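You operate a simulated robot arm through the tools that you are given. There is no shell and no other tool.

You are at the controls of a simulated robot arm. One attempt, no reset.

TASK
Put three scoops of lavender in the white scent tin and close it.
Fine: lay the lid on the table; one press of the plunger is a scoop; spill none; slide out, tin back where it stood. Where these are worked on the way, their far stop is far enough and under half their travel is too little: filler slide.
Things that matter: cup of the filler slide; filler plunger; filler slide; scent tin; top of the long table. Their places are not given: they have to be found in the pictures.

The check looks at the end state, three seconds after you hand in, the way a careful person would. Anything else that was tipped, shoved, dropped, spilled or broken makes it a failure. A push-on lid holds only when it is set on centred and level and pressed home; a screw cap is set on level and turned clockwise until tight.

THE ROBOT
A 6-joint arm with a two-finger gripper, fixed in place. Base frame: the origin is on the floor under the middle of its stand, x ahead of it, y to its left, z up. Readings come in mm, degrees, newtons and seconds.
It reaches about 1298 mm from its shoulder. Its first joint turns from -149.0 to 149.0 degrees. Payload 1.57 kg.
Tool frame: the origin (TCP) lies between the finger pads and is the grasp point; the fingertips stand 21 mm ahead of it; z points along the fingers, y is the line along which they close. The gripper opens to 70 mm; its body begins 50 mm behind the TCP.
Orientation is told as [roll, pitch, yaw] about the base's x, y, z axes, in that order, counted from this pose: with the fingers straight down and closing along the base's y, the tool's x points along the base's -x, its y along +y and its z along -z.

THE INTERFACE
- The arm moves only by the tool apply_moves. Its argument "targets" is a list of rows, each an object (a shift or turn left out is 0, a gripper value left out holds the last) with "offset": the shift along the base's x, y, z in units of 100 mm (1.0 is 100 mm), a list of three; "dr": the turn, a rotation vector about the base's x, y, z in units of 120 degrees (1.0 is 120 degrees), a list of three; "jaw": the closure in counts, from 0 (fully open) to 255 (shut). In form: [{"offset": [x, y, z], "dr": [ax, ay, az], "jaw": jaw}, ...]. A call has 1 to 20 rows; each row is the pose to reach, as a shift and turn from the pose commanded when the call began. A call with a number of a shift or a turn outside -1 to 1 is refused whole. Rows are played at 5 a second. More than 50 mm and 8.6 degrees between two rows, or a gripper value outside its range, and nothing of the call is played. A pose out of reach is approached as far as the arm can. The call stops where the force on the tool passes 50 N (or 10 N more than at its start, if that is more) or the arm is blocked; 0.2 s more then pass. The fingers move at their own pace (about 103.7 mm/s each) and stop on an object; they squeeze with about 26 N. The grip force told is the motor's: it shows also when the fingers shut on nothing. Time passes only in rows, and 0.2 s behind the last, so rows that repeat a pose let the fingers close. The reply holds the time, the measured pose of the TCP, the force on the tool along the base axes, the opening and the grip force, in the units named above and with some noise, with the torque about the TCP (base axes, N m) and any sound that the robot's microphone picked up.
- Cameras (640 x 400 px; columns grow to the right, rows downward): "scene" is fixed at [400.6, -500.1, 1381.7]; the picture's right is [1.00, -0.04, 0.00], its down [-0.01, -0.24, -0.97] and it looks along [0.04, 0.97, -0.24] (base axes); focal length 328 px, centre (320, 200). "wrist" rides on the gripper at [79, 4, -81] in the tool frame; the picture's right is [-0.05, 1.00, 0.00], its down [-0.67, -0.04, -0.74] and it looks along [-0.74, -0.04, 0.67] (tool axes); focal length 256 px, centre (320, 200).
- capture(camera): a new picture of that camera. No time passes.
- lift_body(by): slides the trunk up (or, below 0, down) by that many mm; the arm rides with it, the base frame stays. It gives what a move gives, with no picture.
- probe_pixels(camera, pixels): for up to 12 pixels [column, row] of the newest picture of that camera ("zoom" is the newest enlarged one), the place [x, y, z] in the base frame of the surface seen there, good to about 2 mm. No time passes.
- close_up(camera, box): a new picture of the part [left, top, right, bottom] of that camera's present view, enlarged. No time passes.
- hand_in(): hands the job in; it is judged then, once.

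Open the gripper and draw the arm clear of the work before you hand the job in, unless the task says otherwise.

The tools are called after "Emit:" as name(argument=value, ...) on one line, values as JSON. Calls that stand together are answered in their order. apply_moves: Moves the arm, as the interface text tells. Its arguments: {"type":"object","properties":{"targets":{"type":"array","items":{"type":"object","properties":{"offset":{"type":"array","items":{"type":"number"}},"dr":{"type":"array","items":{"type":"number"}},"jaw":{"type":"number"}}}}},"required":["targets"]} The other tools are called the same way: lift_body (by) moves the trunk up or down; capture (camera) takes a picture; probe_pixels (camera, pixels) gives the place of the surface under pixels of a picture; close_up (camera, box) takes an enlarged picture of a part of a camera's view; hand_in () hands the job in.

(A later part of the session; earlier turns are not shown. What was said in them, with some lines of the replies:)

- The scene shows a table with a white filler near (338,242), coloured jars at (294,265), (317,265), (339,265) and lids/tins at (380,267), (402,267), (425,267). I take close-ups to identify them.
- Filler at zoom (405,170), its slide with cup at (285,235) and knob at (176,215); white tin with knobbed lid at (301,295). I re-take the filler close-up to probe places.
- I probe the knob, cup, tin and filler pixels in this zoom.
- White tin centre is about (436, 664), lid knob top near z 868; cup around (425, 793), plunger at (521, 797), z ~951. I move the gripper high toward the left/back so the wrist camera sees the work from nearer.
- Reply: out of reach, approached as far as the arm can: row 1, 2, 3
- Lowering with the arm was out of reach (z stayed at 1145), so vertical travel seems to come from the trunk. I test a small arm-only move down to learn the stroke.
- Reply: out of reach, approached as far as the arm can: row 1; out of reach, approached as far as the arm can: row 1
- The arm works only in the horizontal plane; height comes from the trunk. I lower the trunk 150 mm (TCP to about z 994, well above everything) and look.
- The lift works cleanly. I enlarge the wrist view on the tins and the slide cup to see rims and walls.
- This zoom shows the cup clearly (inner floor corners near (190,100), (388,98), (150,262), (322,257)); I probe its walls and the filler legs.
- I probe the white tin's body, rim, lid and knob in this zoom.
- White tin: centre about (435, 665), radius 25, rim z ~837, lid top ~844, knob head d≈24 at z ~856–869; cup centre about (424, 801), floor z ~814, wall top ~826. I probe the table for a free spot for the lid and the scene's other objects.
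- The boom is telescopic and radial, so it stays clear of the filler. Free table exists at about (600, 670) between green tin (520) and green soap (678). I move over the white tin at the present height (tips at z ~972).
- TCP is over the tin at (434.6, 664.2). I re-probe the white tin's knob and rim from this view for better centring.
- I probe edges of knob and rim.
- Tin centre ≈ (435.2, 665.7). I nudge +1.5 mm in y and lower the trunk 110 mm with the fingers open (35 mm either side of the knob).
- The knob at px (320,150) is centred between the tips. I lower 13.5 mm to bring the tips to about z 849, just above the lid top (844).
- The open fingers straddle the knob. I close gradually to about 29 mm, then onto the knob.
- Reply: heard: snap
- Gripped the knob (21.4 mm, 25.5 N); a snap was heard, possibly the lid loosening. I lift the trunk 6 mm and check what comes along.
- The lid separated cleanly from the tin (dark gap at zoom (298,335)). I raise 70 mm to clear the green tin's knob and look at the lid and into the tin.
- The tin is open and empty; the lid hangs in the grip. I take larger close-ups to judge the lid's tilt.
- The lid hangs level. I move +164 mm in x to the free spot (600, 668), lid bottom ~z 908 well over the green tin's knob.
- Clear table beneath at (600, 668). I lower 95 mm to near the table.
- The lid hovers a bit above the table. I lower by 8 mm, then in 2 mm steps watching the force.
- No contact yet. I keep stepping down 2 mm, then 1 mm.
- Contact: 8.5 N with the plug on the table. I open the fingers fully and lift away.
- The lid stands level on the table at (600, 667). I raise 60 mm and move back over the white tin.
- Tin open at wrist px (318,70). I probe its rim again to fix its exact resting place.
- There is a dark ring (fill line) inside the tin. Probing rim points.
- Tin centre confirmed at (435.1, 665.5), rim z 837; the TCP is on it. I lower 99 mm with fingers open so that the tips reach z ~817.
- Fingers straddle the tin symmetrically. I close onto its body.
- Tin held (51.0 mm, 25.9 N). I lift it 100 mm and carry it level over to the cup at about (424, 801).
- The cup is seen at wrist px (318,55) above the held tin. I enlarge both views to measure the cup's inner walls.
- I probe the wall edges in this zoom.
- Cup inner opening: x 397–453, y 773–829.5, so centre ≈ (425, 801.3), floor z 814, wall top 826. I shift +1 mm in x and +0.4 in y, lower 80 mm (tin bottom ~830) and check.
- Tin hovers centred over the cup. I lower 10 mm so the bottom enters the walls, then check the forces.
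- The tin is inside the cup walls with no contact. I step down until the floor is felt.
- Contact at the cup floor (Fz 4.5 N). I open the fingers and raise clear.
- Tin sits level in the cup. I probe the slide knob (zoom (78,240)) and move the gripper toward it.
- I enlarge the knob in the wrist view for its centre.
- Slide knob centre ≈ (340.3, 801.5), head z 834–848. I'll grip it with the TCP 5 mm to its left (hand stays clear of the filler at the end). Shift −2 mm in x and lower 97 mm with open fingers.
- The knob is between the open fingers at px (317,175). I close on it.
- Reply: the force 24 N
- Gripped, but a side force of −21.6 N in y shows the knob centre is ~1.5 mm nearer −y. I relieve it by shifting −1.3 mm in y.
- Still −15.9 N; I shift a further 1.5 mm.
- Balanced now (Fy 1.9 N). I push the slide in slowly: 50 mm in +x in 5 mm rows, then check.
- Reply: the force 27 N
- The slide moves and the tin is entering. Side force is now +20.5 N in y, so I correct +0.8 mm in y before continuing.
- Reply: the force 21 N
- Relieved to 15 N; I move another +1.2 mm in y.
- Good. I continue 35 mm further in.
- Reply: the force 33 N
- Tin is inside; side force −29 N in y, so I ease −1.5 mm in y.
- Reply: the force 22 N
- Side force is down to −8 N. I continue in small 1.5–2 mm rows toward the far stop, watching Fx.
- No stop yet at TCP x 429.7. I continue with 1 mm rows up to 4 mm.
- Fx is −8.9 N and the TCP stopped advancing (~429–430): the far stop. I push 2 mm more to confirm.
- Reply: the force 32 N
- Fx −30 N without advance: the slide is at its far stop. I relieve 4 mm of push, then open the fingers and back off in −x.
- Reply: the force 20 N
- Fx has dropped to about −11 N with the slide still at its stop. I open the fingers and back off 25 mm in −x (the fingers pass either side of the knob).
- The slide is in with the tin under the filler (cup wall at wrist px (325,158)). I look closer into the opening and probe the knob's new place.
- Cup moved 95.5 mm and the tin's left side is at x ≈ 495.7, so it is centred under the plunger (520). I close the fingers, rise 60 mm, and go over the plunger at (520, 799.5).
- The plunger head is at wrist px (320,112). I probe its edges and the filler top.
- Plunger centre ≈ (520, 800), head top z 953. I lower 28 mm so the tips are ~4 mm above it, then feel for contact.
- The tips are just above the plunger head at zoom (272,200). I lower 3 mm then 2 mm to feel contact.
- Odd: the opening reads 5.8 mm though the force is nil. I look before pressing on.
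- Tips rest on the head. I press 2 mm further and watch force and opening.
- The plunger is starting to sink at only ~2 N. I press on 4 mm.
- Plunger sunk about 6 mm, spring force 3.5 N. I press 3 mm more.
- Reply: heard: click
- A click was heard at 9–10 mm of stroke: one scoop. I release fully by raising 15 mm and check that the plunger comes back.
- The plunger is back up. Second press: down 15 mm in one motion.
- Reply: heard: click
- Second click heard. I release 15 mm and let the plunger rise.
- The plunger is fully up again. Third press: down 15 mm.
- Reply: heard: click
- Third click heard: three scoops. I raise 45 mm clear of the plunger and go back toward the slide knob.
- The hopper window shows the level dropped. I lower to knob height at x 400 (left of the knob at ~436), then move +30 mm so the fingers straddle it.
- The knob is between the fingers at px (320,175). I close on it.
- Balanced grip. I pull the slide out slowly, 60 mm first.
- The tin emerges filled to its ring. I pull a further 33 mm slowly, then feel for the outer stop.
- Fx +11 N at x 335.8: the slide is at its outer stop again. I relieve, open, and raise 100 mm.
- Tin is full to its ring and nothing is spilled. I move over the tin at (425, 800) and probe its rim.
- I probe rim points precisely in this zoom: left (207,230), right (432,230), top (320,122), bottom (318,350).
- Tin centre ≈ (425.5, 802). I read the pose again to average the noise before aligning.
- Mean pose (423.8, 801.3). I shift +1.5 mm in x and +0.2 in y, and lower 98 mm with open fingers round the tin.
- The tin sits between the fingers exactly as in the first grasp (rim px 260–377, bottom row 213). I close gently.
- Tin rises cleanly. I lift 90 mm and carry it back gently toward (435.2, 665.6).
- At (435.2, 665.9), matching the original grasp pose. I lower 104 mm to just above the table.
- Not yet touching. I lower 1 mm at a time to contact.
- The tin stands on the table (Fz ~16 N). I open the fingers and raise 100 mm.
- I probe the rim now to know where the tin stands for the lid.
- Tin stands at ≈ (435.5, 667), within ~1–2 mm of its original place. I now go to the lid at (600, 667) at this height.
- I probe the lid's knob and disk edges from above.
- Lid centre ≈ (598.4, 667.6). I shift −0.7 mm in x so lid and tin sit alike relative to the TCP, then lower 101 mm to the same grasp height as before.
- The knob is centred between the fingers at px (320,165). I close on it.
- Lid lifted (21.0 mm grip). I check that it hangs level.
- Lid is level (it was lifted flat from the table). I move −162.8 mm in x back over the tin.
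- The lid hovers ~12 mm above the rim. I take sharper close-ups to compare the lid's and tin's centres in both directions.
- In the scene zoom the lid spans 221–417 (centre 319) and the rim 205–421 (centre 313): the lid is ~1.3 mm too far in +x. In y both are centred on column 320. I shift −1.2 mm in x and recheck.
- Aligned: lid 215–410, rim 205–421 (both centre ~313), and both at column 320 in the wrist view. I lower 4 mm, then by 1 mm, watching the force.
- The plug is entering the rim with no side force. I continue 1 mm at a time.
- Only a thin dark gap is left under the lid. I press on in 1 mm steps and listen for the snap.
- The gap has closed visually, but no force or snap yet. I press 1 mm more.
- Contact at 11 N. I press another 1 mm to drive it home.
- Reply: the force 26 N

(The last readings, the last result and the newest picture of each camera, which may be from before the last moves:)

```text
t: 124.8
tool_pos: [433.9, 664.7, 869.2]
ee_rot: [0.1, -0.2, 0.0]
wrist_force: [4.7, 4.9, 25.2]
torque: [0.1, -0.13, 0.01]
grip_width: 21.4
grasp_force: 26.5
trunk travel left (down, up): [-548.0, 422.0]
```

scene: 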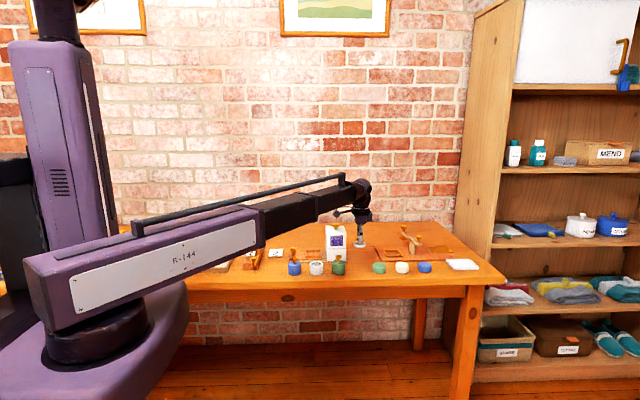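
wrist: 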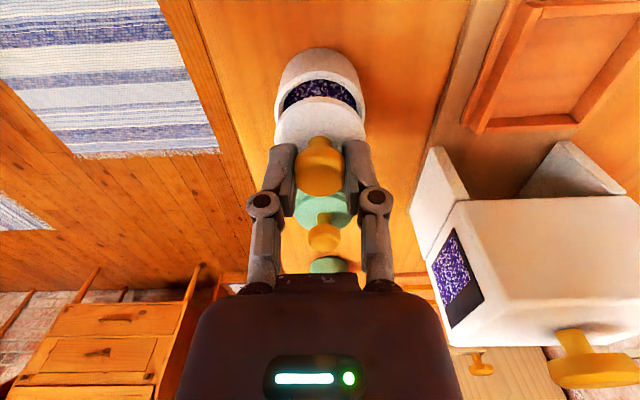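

25 N and no snap yet; I add another 0.8 mm.

Emit:
lift_body(by=-0.8)

Emit:
close_up(camera="scene", box=[306, 255, 328, 277])

```text
t: 125.3
tool_pos: [434.5, 663.6, 867.9]
ee_rot: [0.1, -0.1, 0.0]
wrist_force: [3.6, 6.2, 30.1]
torque: [0.09, -0.04, -0.02]
grip_width: 21.8
grasp_force: 26.1
trunk travel left (down, up): [-547.0, 423.0]
```

```text
16.00 times, centred on (317, 266) of scene
```

zoom: 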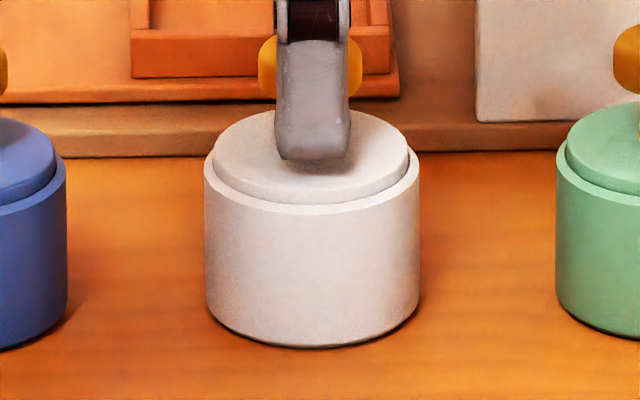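

30 N without a snap, and the arm is starting to push sideways. I ease up 1.5 mm, open the fingers and look at how the lid sits compared with the other tins.

Emit:
lift_body(by=1.5)

Emit:
apply_moves(targets=[{"jaw": 170}, {"jaw": 140}, {"jaw": 100}, {"jaw": 0}, {"jaw": 0}, {"jaw": 0}])

Emit:
lift_body(by=60)

Emit:
close_up(camera="scene", box=[285, 240, 350, 280])

Emit:
capture(camera="wrist")

```text
t: 125.8
tool_pos: [434.2, 666.1, 867.1]
ee_rot: [0.0, -0.2, 0.1]
wrist_force: [-0.5, 0.2, 6.1]
torque: [-0.05, 0.09, -0.04]
grip_width: 21.3
grasp_force: 25.7
trunk travel left (down, up): [-549.0, 421.0]
```

```text
t: 127.2
tool_pos: [434.3, 666.6, 867.3]
ee_rot: [0.0, -0.2, -0.1]
wrist_force: [0.8, -0.1, -1.2]
torque: [0.02, -0.01, 0.05]
grip_width: 70.2
grasp_force: 0.0
trunk travel left (down, up): [-549.0, 421.0]
heard: snap
```

```text
t: 128.2
tool_pos: [434.7, 666.4, 926.8]
ee_rot: [0.1, -0.1, 0.1]
wrist_force: [-0.4, -0.2, 0.0]
torque: [0.02, -0.01, 0.01]
grip_width: 69.9
grasp_force: 0.0
trunk travel left (down, up): [-609.0, 361.0]
```

```text
9.85 times, centred on (318, 260) of scene
```

zoom: 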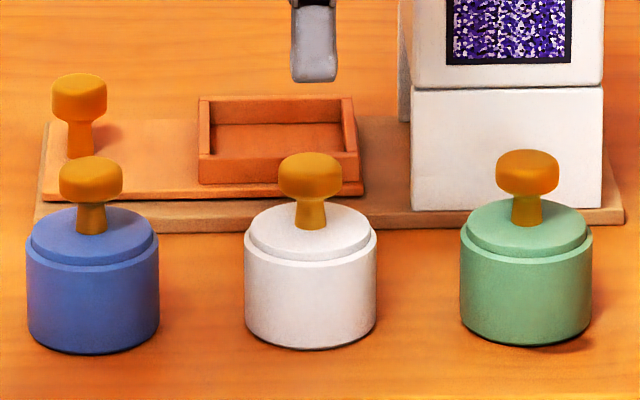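

```text
taken
```

wrist: 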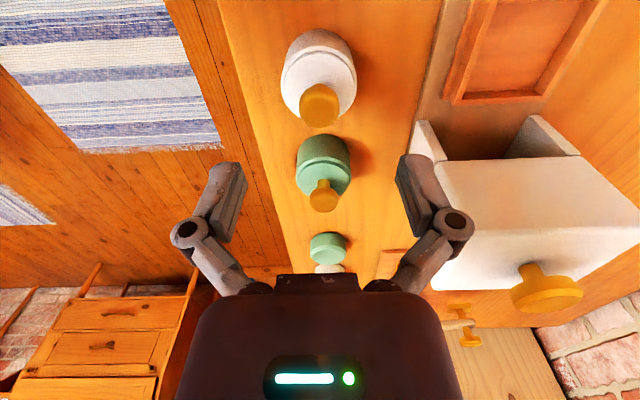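

A snap was heard on release and the lid now sits like those of the blue and green tins. I compare with the very first close-up (same box) to check the tin's place and look for spills.

Emit:
close_up(camera="scene", box=[280, 215, 360, 275])

Emit:
probe_pixels(camera="zoom", pixels=[[297, 275], [297, 318], [297, 345], [297, 385], [255, 350], [338, 350], [140, 220], [225, 285], [325, 285], [425, 72], [280, 308], [225, 236]])

Emit:
close_up(camera="wrist", box=[270, 20, 370, 130])

```text
6.67 times, centred on (320, 245) of scene
```

zoom: 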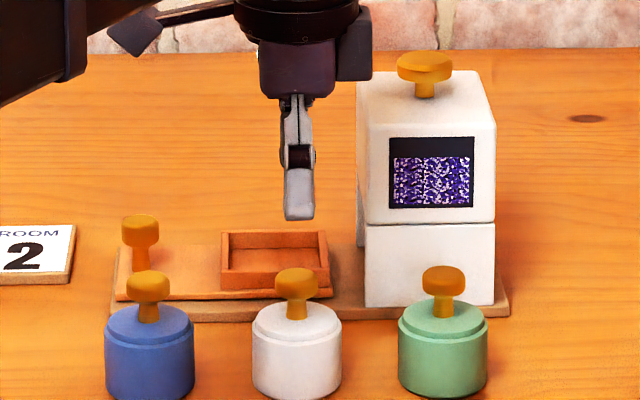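

```text
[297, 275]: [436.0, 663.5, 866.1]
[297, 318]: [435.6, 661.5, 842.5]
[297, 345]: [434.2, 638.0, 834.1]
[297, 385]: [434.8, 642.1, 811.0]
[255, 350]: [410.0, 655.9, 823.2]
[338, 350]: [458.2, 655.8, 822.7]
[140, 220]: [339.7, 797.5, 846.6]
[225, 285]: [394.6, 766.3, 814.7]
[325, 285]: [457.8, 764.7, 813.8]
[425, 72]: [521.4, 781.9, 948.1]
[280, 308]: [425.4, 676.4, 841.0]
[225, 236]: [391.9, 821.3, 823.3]
```

```text
3.64 times, centred on (320, 75) of wrist
```

zoom: 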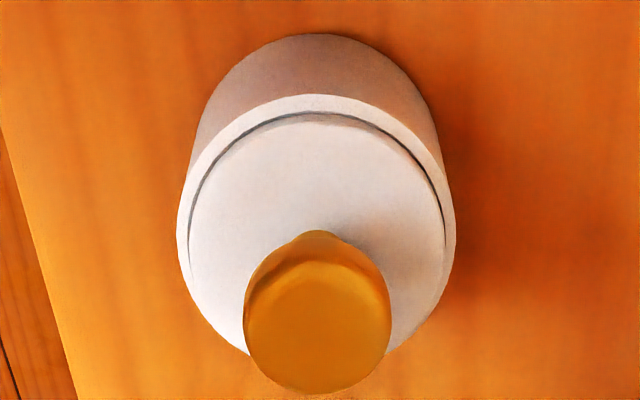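

The view matches the initial one: tin at zoom px 252–341, lid top z 842.5, knob z 866, slide knob at its original place, no spill. I raise 150 mm and draw the open gripper back clear of the table.

Emit:
lift_body(by=160)

Emit:
apply_moves(targets=[{"offset": [0.1, -0.3, 0]}, {"offset": [0.2, -0.6, 0]}, {"offset": [0.3, -0.9, 0]}, {"offset": [0.3, -1.0, 0]}])

Emit:
capture(camera="scene")

Emit:
close_up(camera="scene", box=[280, 215, 400, 290])

Emit:
close_up(camera="scene", box=[300, 245, 336, 275])

```text
t: 130.0
tool_pos: [435.2, 666.8, 1086.8]
ee_rot: [0.0, 0.0, 0.0]
wrist_force: [0.3, 0.2, -0.4]
torque: [-0.02, 0.0, 0.02]
grip_width: 70.2
grasp_force: 0.1
trunk travel left (down, up): [-769.0, 201.0]
```

```text
t: 131.0
tool_pos: [464.5, 568.1, 1087.5]
ee_rot: [0.2, 0.0, 0.0]
wrist_force: [0.0, 0.4, 0.1]
torque: [0.01, -0.03, -0.03]
grip_width: 69.9
grasp_force: 0.1
trunk travel left (down, up): [-769.0, 201.0]
```

```text
taken
```

scene: 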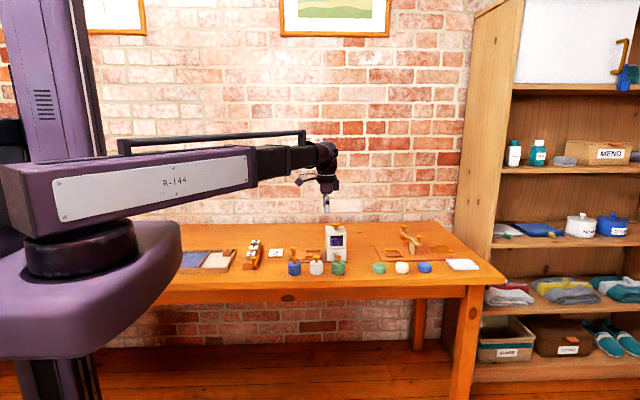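

```text
5.33 times, centred on (340, 252) of scene
```

zoom: 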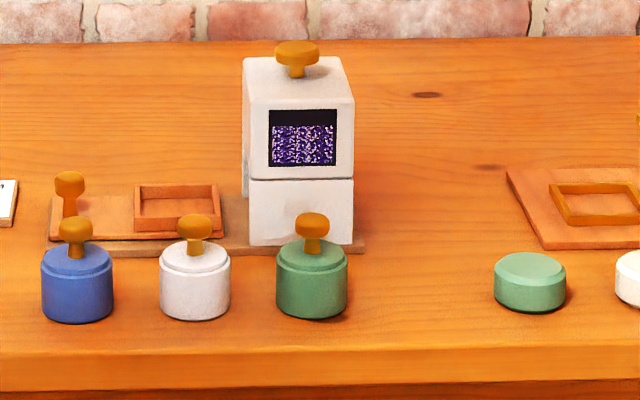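

```text
13.33 times, centred on (318, 260) of scene
```

zoom: 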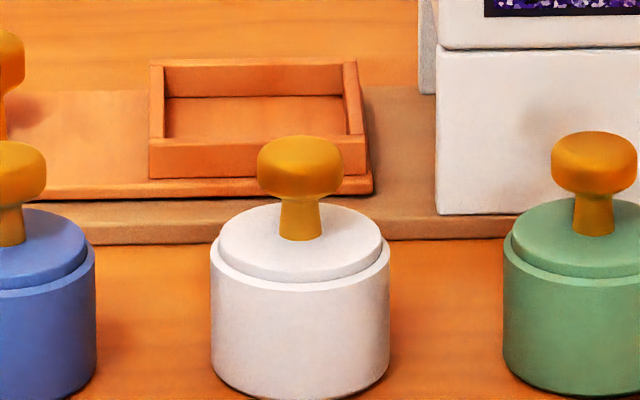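

The white tin is closed, level and at its old place (zoom (300,290)), the slide is out and empty, and there is no spill. The gripper is open and clear, so I hand in.

Emit:
hand_in()

```text
The job is handed in.
```

I put three scoops of lavender in the white scent tin, closed it, and handed the job in; I don't have the result of the check.

- **Scoops:** I pressed the plunger three times and heard a click each time. The lavender came up to the dark ring inside the tin, and I saw none spilled.
- **Lid:** I laid it on the table during filling, then set it back on and pressed it down with about 30 N. I heard no snap while pressing. One came when the fingers let go, and the lid now sits level at its original height, like those on the blue and green tins.
- **Slide and tin:** The slide went in to its far stop and is back out at its outer stop. The tin is back where it stood, within about 2 mm.
- **Everything else:** Nothing else looked moved in the last pictures. The gripper is open and clear of the table.
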